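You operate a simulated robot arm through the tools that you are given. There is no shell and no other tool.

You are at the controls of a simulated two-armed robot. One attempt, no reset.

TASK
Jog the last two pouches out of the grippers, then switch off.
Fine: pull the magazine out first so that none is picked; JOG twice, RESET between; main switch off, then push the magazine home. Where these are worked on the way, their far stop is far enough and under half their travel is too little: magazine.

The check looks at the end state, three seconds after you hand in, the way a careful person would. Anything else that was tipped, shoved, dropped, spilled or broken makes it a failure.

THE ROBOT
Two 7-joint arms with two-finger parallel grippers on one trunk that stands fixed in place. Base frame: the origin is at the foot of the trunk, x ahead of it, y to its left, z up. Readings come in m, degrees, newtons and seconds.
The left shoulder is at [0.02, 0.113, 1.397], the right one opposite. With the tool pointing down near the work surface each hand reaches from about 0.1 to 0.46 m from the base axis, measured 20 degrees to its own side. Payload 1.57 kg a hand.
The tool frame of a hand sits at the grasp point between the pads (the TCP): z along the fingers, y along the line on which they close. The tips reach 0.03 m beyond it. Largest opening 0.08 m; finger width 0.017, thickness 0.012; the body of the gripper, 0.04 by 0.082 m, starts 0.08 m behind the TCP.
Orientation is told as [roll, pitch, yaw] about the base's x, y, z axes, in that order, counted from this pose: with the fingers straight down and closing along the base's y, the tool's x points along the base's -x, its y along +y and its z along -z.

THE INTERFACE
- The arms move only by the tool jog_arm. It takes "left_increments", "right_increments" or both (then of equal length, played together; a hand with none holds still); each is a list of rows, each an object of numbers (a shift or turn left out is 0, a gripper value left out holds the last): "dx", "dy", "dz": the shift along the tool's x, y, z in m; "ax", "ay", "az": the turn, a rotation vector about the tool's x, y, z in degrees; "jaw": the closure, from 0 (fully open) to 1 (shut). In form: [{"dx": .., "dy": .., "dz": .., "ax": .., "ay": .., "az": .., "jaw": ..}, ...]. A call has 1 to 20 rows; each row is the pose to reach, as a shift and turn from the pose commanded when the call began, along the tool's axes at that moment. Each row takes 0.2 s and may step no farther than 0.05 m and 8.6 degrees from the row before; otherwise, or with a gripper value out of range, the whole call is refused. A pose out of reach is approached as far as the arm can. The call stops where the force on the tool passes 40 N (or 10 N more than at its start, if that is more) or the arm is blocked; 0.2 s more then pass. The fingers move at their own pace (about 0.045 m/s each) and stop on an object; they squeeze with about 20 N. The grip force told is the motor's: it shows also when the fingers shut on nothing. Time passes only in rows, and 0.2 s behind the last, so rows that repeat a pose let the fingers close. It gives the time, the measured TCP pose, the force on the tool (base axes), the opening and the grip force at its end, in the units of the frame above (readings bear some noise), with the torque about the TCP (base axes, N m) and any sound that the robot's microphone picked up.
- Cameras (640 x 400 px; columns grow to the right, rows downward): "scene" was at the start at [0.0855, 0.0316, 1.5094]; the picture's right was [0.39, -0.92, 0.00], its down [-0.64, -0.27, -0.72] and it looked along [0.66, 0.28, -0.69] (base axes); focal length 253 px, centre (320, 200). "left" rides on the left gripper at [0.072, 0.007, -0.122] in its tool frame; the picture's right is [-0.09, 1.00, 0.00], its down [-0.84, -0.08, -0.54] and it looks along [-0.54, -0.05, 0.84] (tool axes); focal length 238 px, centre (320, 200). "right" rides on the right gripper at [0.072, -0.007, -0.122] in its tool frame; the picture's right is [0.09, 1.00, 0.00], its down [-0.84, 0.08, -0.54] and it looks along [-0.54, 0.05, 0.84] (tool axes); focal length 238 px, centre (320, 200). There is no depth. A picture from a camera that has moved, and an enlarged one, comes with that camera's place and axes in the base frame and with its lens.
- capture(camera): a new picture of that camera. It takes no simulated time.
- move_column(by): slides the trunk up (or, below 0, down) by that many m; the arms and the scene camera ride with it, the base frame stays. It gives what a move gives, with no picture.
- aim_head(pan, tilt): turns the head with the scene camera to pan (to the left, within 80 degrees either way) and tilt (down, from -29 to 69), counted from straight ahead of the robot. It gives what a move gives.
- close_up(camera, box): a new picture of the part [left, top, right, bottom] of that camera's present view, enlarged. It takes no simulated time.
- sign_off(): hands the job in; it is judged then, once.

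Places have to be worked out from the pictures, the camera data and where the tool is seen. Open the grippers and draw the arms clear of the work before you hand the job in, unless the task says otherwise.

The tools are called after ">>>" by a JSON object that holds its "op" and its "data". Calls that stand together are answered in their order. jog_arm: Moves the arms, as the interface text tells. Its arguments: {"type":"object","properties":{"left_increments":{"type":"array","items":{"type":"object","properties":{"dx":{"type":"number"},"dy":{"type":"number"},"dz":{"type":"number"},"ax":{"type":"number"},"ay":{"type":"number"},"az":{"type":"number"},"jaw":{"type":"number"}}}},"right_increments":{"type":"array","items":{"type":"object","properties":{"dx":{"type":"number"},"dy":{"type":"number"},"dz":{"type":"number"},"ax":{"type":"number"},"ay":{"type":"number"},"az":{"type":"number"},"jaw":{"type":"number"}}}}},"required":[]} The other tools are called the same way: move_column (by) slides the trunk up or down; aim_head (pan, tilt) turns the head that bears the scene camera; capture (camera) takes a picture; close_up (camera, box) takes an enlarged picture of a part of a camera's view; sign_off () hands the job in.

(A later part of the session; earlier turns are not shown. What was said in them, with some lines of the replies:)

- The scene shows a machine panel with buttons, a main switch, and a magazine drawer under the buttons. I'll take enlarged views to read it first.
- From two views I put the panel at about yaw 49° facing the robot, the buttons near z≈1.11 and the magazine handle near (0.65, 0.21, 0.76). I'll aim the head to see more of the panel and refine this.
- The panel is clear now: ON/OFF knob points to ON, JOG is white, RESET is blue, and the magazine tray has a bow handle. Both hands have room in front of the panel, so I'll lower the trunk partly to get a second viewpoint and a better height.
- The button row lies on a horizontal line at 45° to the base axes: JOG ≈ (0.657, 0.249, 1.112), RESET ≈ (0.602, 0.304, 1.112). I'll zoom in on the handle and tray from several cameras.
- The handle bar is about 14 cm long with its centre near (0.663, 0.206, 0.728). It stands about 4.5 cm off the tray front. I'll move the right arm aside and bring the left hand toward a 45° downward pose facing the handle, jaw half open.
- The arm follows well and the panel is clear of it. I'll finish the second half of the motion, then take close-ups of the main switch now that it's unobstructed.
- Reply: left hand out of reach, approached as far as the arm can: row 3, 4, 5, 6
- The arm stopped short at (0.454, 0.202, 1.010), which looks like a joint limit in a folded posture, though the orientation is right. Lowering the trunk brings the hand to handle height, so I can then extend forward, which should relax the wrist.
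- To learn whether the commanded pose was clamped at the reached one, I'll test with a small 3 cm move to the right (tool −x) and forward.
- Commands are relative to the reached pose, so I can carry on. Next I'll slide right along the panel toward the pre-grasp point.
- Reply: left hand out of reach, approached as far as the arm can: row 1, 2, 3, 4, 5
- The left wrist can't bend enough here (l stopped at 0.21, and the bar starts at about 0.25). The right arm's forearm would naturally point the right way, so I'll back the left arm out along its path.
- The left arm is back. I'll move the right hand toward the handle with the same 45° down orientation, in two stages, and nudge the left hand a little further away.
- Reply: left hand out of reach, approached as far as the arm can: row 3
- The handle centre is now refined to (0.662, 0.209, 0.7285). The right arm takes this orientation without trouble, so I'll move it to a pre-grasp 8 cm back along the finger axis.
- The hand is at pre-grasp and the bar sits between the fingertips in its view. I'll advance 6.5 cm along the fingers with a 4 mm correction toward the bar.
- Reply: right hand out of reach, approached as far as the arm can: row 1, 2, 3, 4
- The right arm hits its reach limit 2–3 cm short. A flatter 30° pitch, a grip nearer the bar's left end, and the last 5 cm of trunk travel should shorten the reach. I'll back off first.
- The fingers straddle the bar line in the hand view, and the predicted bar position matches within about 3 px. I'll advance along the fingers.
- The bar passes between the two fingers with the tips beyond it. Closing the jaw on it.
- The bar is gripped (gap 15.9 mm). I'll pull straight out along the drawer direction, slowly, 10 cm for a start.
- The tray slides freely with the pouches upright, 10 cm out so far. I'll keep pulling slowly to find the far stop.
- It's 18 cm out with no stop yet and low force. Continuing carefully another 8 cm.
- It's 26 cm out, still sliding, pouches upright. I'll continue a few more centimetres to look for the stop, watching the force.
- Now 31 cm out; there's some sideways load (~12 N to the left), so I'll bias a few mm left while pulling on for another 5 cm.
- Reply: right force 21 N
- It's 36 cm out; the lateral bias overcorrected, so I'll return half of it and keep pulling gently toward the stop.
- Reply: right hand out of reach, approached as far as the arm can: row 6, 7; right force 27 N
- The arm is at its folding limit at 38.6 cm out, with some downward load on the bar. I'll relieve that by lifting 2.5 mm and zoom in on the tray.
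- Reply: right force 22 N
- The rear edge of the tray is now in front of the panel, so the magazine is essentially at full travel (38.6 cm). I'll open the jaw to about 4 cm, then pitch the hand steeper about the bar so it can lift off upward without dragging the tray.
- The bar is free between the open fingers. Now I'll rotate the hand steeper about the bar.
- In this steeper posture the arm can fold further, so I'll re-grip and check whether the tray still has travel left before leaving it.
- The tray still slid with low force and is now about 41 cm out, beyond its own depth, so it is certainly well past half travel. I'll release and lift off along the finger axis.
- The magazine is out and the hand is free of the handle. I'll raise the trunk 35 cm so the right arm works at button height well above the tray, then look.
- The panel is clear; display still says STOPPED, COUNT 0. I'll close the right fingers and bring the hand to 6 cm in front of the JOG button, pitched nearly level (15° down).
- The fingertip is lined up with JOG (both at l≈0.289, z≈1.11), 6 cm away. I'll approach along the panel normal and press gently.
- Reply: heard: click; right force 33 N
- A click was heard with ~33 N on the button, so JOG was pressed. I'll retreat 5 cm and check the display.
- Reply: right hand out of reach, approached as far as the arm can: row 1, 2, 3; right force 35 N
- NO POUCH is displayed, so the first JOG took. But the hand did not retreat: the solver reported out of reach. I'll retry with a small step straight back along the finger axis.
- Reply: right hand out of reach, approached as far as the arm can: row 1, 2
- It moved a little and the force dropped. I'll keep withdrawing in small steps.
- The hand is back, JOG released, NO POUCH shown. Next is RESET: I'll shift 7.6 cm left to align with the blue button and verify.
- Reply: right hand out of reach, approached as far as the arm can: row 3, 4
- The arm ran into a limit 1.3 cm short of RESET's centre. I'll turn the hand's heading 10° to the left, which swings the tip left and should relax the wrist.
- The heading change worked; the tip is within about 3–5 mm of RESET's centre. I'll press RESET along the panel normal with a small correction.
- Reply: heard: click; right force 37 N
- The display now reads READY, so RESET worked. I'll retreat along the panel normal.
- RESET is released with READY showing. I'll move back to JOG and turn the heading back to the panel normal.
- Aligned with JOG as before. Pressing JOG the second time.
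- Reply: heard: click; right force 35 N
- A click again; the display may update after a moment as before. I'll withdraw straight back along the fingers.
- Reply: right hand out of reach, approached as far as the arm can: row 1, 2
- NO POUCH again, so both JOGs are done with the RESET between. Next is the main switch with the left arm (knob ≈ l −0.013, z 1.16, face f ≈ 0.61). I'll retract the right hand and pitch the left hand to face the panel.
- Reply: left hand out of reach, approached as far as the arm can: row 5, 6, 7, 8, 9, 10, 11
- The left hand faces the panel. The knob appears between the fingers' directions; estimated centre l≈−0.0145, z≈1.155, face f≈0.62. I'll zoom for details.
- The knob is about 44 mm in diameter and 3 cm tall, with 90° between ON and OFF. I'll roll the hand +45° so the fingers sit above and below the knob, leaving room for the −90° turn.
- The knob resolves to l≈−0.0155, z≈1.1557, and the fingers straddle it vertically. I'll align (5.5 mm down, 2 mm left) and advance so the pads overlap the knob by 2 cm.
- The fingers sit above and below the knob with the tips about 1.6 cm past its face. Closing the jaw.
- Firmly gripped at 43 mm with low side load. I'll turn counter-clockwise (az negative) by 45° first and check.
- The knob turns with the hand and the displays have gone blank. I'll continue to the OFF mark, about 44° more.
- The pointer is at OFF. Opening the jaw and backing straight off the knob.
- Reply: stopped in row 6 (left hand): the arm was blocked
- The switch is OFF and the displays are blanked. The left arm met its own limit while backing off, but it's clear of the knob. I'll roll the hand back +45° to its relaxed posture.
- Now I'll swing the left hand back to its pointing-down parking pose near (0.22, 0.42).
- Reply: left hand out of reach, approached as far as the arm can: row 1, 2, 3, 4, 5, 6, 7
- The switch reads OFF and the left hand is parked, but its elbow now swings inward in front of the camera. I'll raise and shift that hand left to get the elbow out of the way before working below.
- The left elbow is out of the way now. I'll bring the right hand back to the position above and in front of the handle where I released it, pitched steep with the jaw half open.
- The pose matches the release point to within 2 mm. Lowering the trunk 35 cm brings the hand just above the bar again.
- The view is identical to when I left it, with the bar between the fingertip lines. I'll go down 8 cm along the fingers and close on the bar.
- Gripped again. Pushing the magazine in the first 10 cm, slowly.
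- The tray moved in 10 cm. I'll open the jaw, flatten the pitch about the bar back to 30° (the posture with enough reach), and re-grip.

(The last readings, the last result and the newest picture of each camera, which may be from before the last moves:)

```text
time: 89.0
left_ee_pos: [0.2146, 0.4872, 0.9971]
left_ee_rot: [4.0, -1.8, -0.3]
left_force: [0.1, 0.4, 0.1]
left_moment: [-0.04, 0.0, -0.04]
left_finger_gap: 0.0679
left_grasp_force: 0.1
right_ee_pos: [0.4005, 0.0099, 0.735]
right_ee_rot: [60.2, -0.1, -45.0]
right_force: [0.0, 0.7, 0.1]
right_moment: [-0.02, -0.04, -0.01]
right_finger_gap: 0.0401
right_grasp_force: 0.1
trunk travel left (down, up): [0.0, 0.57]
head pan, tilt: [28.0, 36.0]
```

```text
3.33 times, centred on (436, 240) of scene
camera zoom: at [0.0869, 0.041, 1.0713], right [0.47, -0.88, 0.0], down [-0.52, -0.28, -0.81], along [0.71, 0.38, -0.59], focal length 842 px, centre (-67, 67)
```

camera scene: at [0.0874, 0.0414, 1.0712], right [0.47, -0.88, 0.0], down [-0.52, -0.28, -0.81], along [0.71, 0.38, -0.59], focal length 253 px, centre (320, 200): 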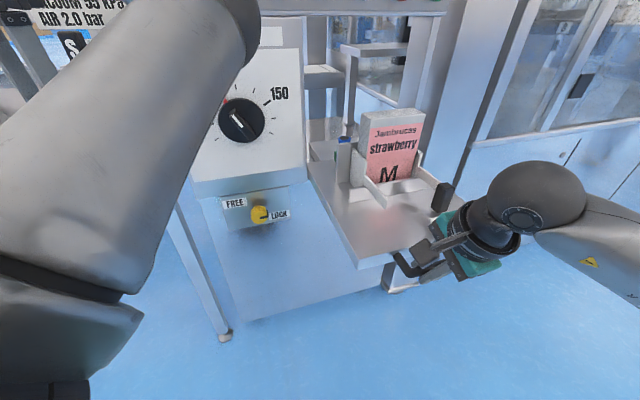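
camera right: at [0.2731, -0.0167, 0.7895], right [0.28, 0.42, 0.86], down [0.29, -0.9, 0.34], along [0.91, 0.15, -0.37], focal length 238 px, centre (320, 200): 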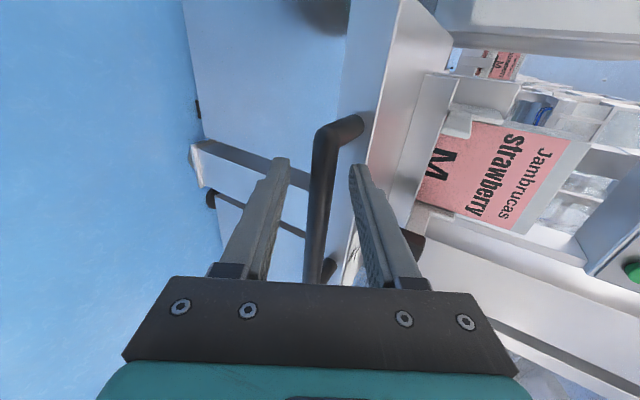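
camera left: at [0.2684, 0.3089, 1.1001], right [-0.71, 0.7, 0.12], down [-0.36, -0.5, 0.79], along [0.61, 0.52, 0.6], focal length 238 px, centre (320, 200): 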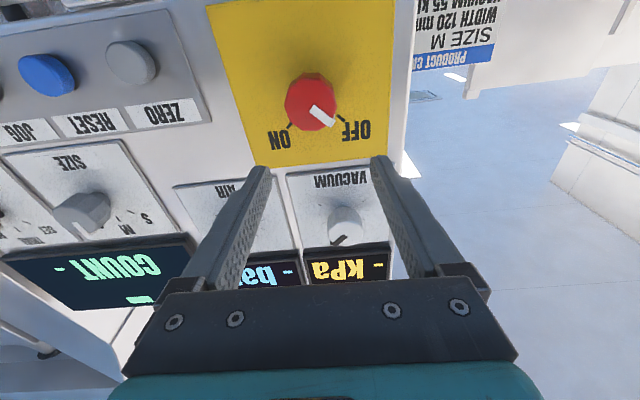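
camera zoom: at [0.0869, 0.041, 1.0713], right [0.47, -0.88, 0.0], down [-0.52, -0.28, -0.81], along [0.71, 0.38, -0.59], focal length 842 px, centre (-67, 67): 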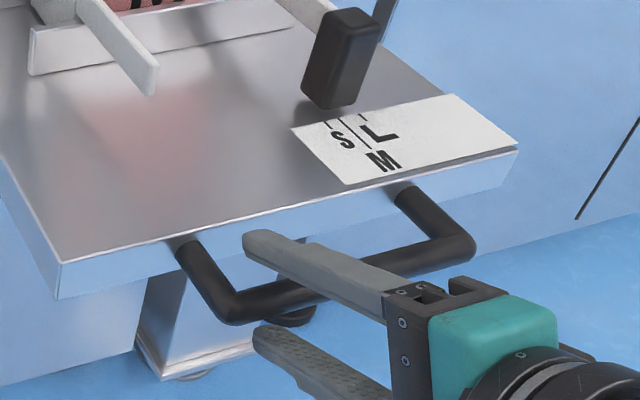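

The bar is again between the fingers in the 30° posture. Closing, then pushing home in steps.

>>> {"op": "jog_arm", "data": {"right_increments": [{"jaw": 1}, {"jaw": 1}, {"jaw": 1}, {"jaw": 1}, {"dy": 0.0025, "dz": 0.0043}, {"dy": 0.0075, "dz": 0.013}, {"dy": 0.013, "dz": 0.0225}, {"dy": 0.0185, "dz": 0.032}, {"dy": 0.024, "dz": 0.0416}, {"dy": 0.0295, "dz": 0.0511}, {"dy": 0.035, "dz": 0.0606}, {"dy": 0.0405, "dz": 0.0701}, {"dy": 0.046, "dz": 0.0797}, {"dy": 0.0515, "dz": 0.0892}, {"dy": 0.057, "dz": 0.0987}, {"dy": 0.0625, "dz": 0.1083}, {"dy": 0.068, "dz": 0.1178}, {"dy": 0.0725, "dz": 0.1256}, {"dy": 0.075, "dz": 0.1299}]}}

>>> {"op": "capture", "data": {"camera": "right"}}

>>> {"op": "capture", "data": {"camera": "scene"}}

```text
time: 93.0
left_ee_pos: [0.2142, 0.4875, 0.9989]
left_ee_rot: [4.1, -1.8, -0.4]
left_force: [0.2, 0.0, 1.2]
left_moment: [-0.01, -0.01, 0.02]
left_finger_gap: 0.0681
left_grasp_force: 0.0
right_ee_pos: [0.5081, 0.1152, 0.7365]
right_ee_rot: [60.3, 0.0, -45.0]
right_force: [2.0, -1.9, 14.9]
right_moment: [-0.07, -0.18, -0.28]
right_finger_gap: 0.0155
right_grasp_force: 31.1
trunk travel left (down, up): [0.0, 0.57]
head pan, tilt: [28.0, 36.0]
```

```text
taken
camera right: at [0.3792, 0.0896, 0.7906], right [0.28, 0.42, 0.86], down [0.29, -0.9, 0.34], along [0.91, 0.15, -0.37], focal length 238 px, centre (320, 200)
```

right: 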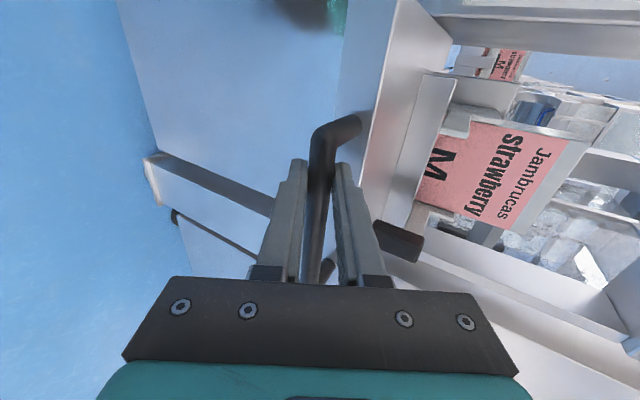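

```text
taken
camera scene: at [0.0862, 0.0407, 1.0714], right [0.47, -0.88, 0.0], down [-0.52, -0.28, -0.81], along [0.71, 0.38, -0.59], focal length 253 px, centre (320, 200)
```

scene: 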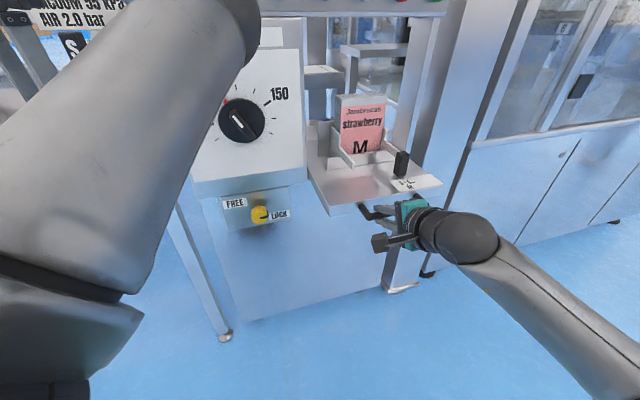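

Going well with pouches standing. Another 15.5 cm to nearly home, then I'll seat it gently.

>>> {"op": "jog_arm", "data": {"right_increments": [{"dy": 0.0038, "dz": 0.0036}, {"dy": 0.0088, "dz": 0.0123}, {"dy": 0.0143, "dz": 0.0218}, {"dy": 0.0198, "dz": 0.0313}, {"dy": 0.0253, "dz": 0.0409}, {"dy": 0.0308, "dz": 0.0504}, {"dy": 0.0363, "dz": 0.0599}, {"dy": 0.0418, "dz": 0.0694}, {"dy": 0.0473, "dz": 0.079}, {"dy": 0.0528, "dz": 0.0885}, {"dy": 0.0583, "dz": 0.098}, {"dy": 0.0638, "dz": 0.1076}, {"dy": 0.0693, "dz": 0.1171}, {"dy": 0.0738, "dz": 0.1249}, {"dy": 0.0768, "dz": 0.1301}, {"dy": 0.0788, "dz": 0.1335}]}}

>>> {"op": "capture", "data": {"camera": "right"}}

>>> {"op": "capture", "data": {"camera": "scene"}}

```text
time: 96.4
left_ee_pos: [0.2134, 0.486, 0.9986]
left_ee_rot: [4.1, -1.9, -0.3]
left_force: [0.3, 0.2, -0.7]
left_moment: [-0.02, -0.02, 0.01]
left_finger_gap: 0.0681
left_grasp_force: 0.1
right_ee_pos: [0.6146, 0.2237, 0.7365]
right_ee_rot: [60.0, -0.2, -45.0]
right_force: [7.9, -6.6, 9.0]
right_moment: [-0.18, -0.36, -0.34]
right_finger_gap: 0.0156
right_grasp_force: 31.7
trunk travel left (down, up): [0.0, 0.57]
head pan, tilt: [28.0, 36.0]
```

```text
taken
camera right: at [0.4884, 0.199, 0.7908], right [0.29, 0.42, 0.86], down [0.29, -0.9, 0.34], along [0.91, 0.15, -0.38], focal length 238 px, centre (320, 200)
```

right: 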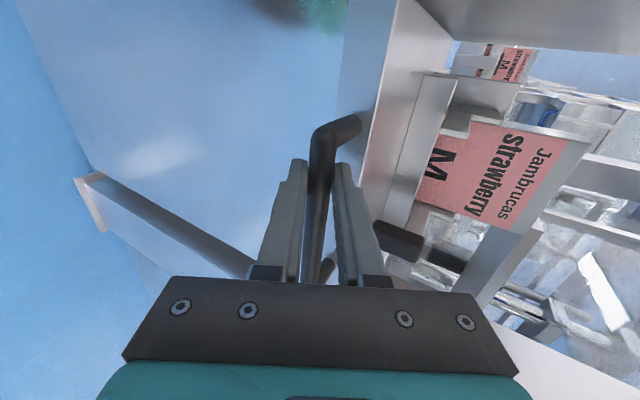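

```text
taken
camera scene: at [0.0867, 0.0404, 1.0713], right [0.47, -0.88, 0.0], down [-0.52, -0.28, -0.81], along [0.71, 0.38, -0.59], focal length 253 px, centre (320, 200)
```

scene: 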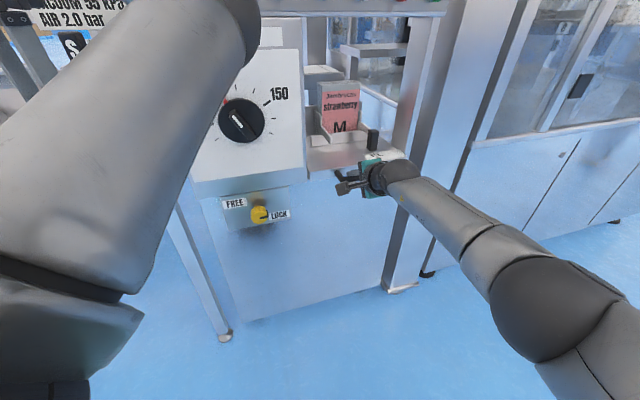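

TCP f is 0.593 versus 0.603 at the original home grip, so about 1 cm remains. I'll push in small steps until it seats.

>>> {"op": "jog_arm", "data": {"right_increments": [{"dy": 0.0015, "dz": 0.0026}, {"dy": 0.003, "dz": 0.0052}, {"dy": 0.0045, "dz": 0.0078}, {"dy": 0.0055, "dz": 0.0095}, {"dy": 0.0065, "dz": 0.0113}, {"dy": 0.0075, "dz": 0.013}]}}

>>> {"op": "close_up", "data": {"camera": "scene", "box": [290, 120, 418, 200]}}

>>> {"op": "capture", "data": {"camera": "right"}}

```text
time: 97.8
left_ee_pos: [0.2135, 0.4859, 0.9981]
left_ee_rot: [4.1, -1.9, -0.3]
left_force: [0.1, 0.1, -0.5]
left_moment: [0.02, 0.03, 0.0]
left_finger_gap: 0.068
left_grasp_force: 0.1
right_ee_pos: [0.6232, 0.2308, 0.7352]
right_ee_rot: [60.0, 0.1, -45.1]
right_force: [0.0, -14.5, 8.6]
right_moment: [0.01, -0.02, 0.28]
right_finger_gap: 0.0155
right_grasp_force: 31.6
right hand out of reach, approached as far as the arm can: row 6
trunk travel left (down, up): [0.0, 0.57]
head pan, tilt: [28.0, 36.0]
```

```text
5.00 times, centred on (354, 160) of scene
camera zoom: at [0.0863, 0.0399, 1.0714], right [0.47, -0.88, 0.0], down [-0.52, -0.28, -0.81], along [0.71, 0.38, -0.59], focal length 1263 px, centre (150, 400)
```

zoom: 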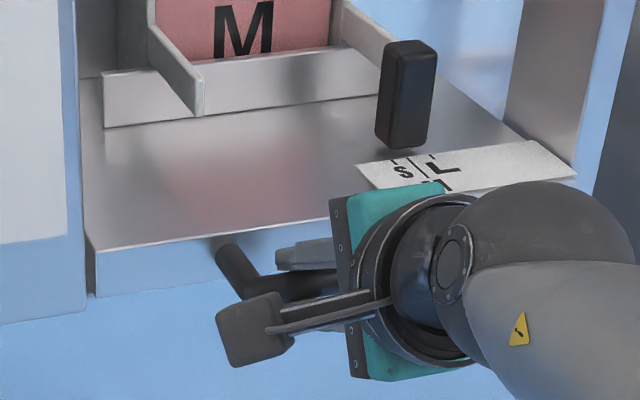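

```text
taken
camera right: at [0.4952, 0.2059, 0.791], right [0.29, 0.42, 0.86], down [0.29, -0.9, 0.34], along [0.91, 0.15, -0.38], focal length 238 px, centre (320, 200)
```

right: 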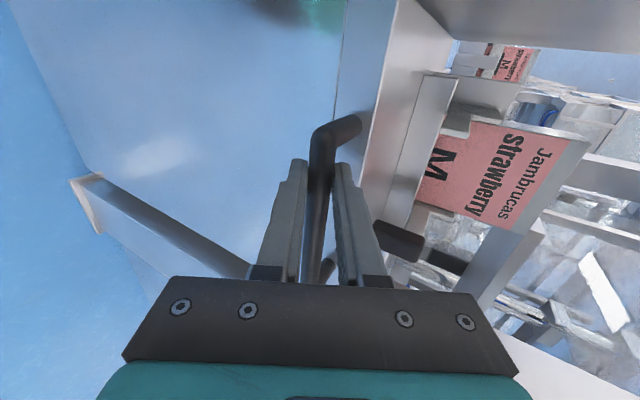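

The tray view matches the original home picture to about a pixel, at f=0.604. I'll open the jaw, back off and compare carefully.

>>> {"op": "jog_arm", "data": {"right_increments": [{"jaw": 0.5}, {"jaw": 0.5}, {"jaw": 0.5}, {"jaw": 0.5}]}}

>>> {"op": "jog_arm", "data": {"right_increments": [{"dz": -0.02}, {"dz": -0.04}, {"dz": -0.065}, {"dz": -0.09}]}}

>>> {"op": "close_up", "data": {"camera": "scene", "box": [290, 120, 418, 200]}}

>>> {"op": "capture", "data": {"camera": "right"}}

```text
time: 98.8
left_ee_pos: [0.2129, 0.487, 0.9976]
left_ee_rot: [4.1, -1.8, -0.3]
left_force: [0.4, -0.5, 0.2]
left_moment: [-0.04, 0.05, -0.01]
left_finger_gap: 0.0681
left_grasp_force: 0.1
right_ee_pos: [0.622, 0.2332, 0.7363]
right_ee_rot: [60.0, 0.0, -45.0]
right_force: [0.3, -0.8, -0.3]
right_moment: [-0.01, -0.02, 0.0]
right_finger_gap: 0.0402
right_grasp_force: 0.0
trunk travel left (down, up): [0.0, 0.57]
head pan, tilt: [28.0, 36.0]
```

```text
time: 99.8
left_ee_pos: [0.2141, 0.4888, 0.9976]
left_ee_rot: [4.1, -1.8, -0.2]
left_force: [0.5, 0.7, 0.0]
left_moment: [0.01, -0.04, 0.0]
left_finger_gap: 0.0681
left_grasp_force: 0.0
right_ee_pos: [0.5658, 0.1771, 0.7814]
right_ee_rot: [60.0, -0.1, -45.0]
right_force: [0.9, -0.1, 0.2]
right_moment: [0.03, -0.03, -0.03]
right_finger_gap: 0.0399
right_grasp_force: 0.0
trunk travel left (down, up): [0.0, 0.57]
head pan, tilt: [28.0, 36.0]
```

```text
5.00 times, centred on (354, 160) of scene
camera zoom: at [0.087, 0.0412, 1.0713], right [0.47, -0.88, 0.0], down [-0.52, -0.28, -0.81], along [0.71, 0.38, -0.59], focal length 1263 px, centre (150, 400)
```

zoom: 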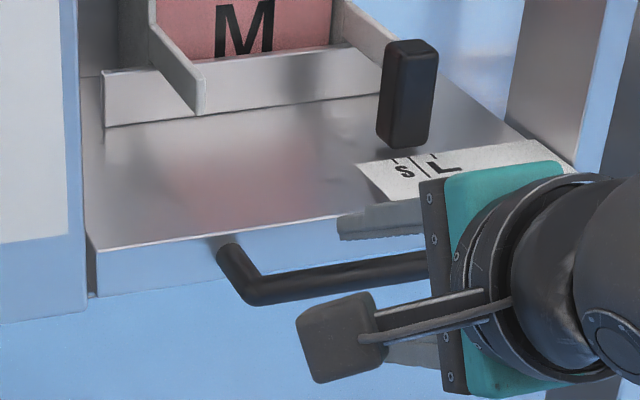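

```text
taken
camera right: at [0.4391, 0.1522, 0.8362], right [0.29, 0.42, 0.86], down [0.29, -0.9, 0.34], along [0.91, 0.15, -0.38], focal length 238 px, centre (320, 200)
```

right: 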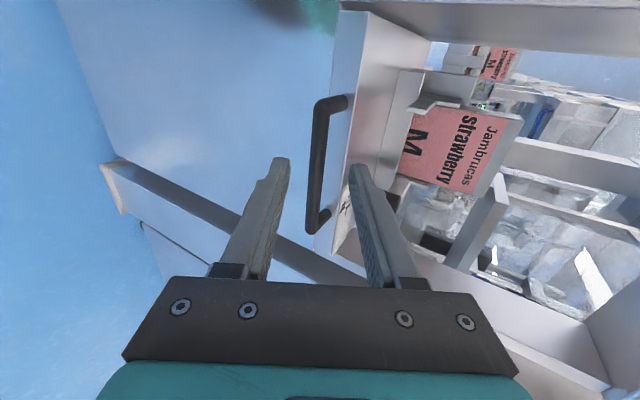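

The picture is pixel-identical to the original home state. I'll now draw the right arm back from the machine and open both grippers.

>>> {"op": "jog_arm", "data": {"right_increments": [{"dy": -0.02, "dz": -0.0346}, {"dy": -0.04, "dz": -0.0693}, {"dy": -0.06, "dz": -0.1039}, {"dy": -0.08, "dz": -0.1386}, {"dy": -0.1, "dz": -0.1732}, {"dy": -0.1, "dz": -0.1732, "jaw": 0}, {"dy": -0.1, "dz": -0.1732, "jaw": 0}, {"dy": -0.1, "dz": -0.1732, "jaw": 0}], "left_increments": [{"jaw": 0}, {"jaw": 0}, {"jaw": 0}, {"jaw": 0}, {"jaw": 0}, {"jaw": 0}, {"jaw": 0}, {"jaw": 0}]}}

>>> {"op": "move_column", "data": {"by": 0.35}}

>>> {"op": "capture", "data": {"camera": "scene"}}

>>> {"op": "capture", "data": {"camera": "right"}}

>>> {"op": "capture", "data": {"camera": "left"}}

```text
time: 101.6
left_ee_pos: [0.2146, 0.4875, 0.9985]
left_ee_rot: [4.1, -1.8, -0.2]
left_force: [-0.3, 1.0, -0.2]
left_moment: [0.0, 0.0, 0.0]
left_finger_gap: 0.08
left_grasp_force: 0.1
right_ee_pos: [0.4259, 0.0369, 0.7819]
right_ee_rot: [60.0, 0.1, -45.0]
right_force: [-1.0, 0.0, -0.1]
right_moment: [0.04, 0.0, -0.02]
right_finger_gap: 0.08
right_grasp_force: 0.1
trunk travel left (down, up): [0.0, 0.57]
head pan, tilt: [28.0, 36.0]
```

```text
time: 105.0
left_ee_pos: [0.214, 0.4884, 1.3475]
left_ee_rot: [4.1, -1.9, -0.3]
left_force: [-0.8, -0.4, -0.1]
left_moment: [-0.02, 0.02, -0.01]
left_finger_gap: 0.0798
left_grasp_force: 0.1
right_ee_pos: [0.4259, 0.0359, 1.1315]
right_ee_rot: [60.0, -0.1, -45.0]
right_force: [0.0, -0.3, 0.2]
right_moment: [0.02, 0.0, 0.01]
right_finger_gap: 0.0799
right_grasp_force: 0.1
trunk travel left (down, up): [-0.35, 0.22]
head pan, tilt: [28.0, 36.0]
```

```text
taken
camera scene: at [0.087, 0.0411, 1.4212], right [0.47, -0.88, 0.0], down [-0.52, -0.28, -0.81], along [0.71, 0.38, -0.59], focal length 253 px, centre (320, 200)
```

scene: 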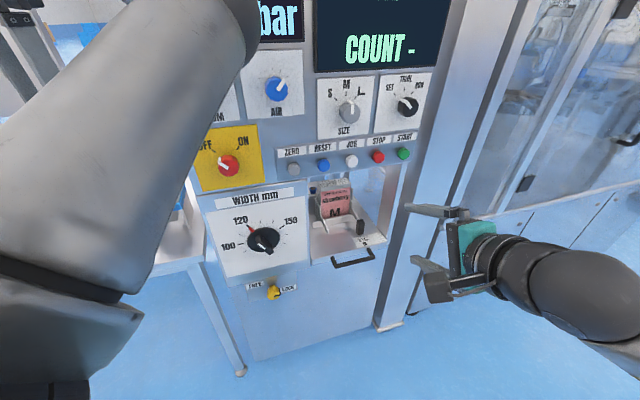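

```text
taken
camera right: at [0.2987, 0.0105, 1.1862], right [0.29, 0.42, 0.86], down [0.29, -0.9, 0.34], along [0.91, 0.15, -0.38], focal length 238 px, centre (320, 200)
```

right: 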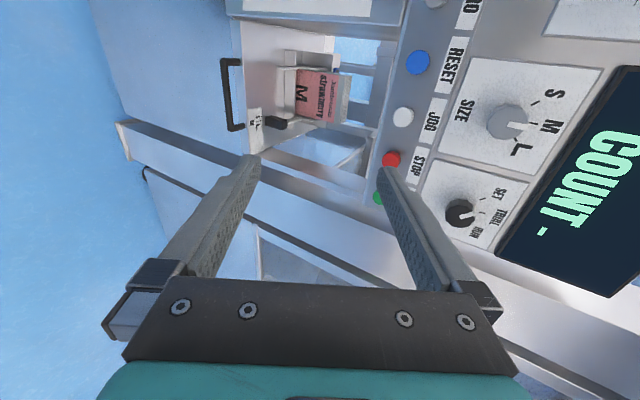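

```text
taken
camera left: at [0.1384, 0.4854, 1.4675], right [0.09, 0.99, 0.07], down [0.82, -0.12, 0.56], along [0.57, 0.01, -0.82], focal length 238 px, centre (320, 200)
```

left: 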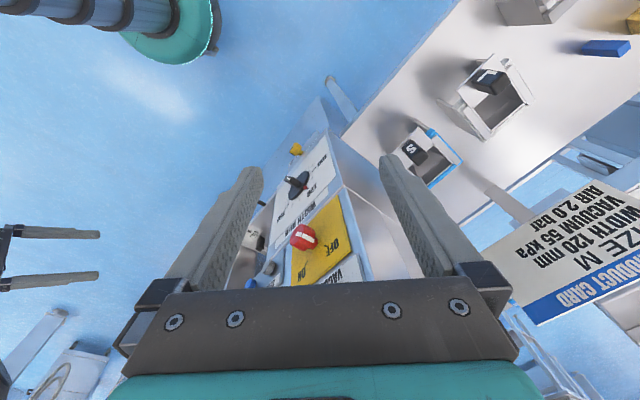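

Everything appears in place: switch OFF, magazine home, displays blank. One last zoom to check the magazine, the lever and the knobs before handing in.

>>> {"op": "close_up", "data": {"camera": "scene", "box": [190, 110, 414, 250]}}

>>> {"op": "close_up", "data": {"camera": "scene", "box": [290, 170, 418, 250]}}

>>> {"op": "close_up", "data": {"camera": "scene", "box": [200, 230, 328, 310]}}

```text
2.86 times, centred on (302, 180) of scene
camera zoom: at [0.087, 0.0411, 1.4212], right [0.47, -0.88, 0.0], down [-0.52, -0.28, -0.81], along [0.71, 0.38, -0.59], focal length 722 px, centre (371, 257)
```

zoom: 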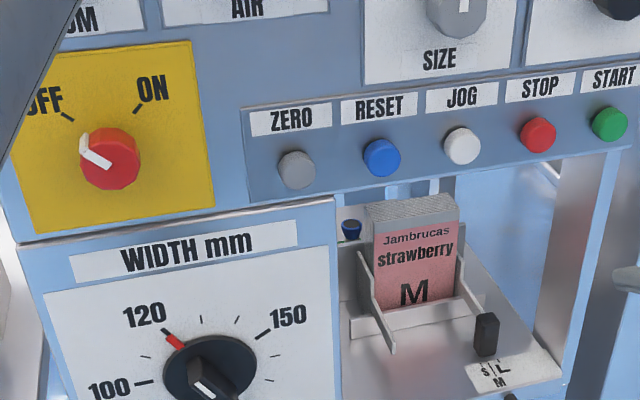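

```text
5.00 times, centred on (354, 210) of scene
camera zoom: at [0.087, 0.0411, 1.4212], right [0.47, -0.88, 0.0], down [-0.52, -0.28, -0.81], along [0.71, 0.38, -0.59], focal length 1263 px, centre (150, 150)
```

zoom: 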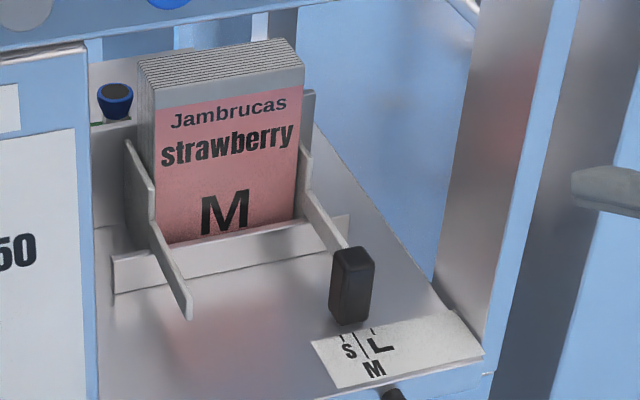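

```text
5.00 times, centred on (264, 270) of scene
camera zoom: at [0.087, 0.0411, 1.4212], right [0.47, -0.88, 0.0], down [-0.52, -0.28, -0.81], along [0.71, 0.38, -0.59], focal length 1263 px, centre (600, -150)
```

zoom: 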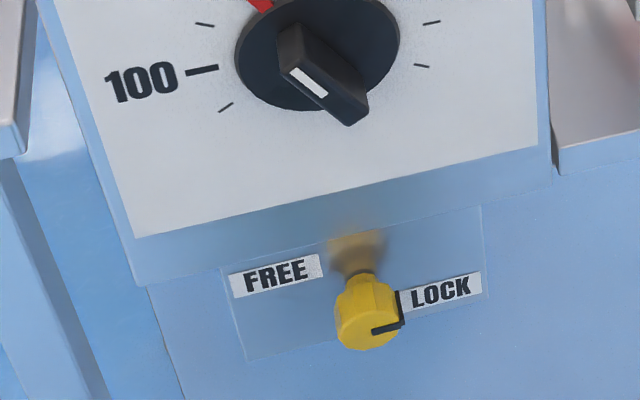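

The magazine is home with the pouches upright. The switch points to OFF, the other knobs and the lever look unchanged, and both grippers are open and clear. Handing in.

>>> {"op": "sign_off", "data": {}}

```text
The job is handed in.
```

I finished the job in the order you gave and handed it in. I have no result from the check yet.

- **Magazine out:** I pulled it about 41 cm, until its rear edge stood clear of the panel. I never felt the far stop, but by that distance it should be well past half its travel.
- **JOG, RESET, JOG:** each press clicked. The display went to NO POUCH after the first JOG, READY after RESET, and NO POUCH again after the second JOG. The count stayed at 0.
- **Main switch:** I turned it to the OFF mark and the displays blanked.
- **Magazine home:** I pushed it back in, and the camera view matches the one from before it was pulled. The pouches are still standing.

The other knobs and the size lever look unchanged, and nothing was knocked over that I could see. Both grippers are open. The right hand is about 30 cm from the panel and the left is parked off to its side.
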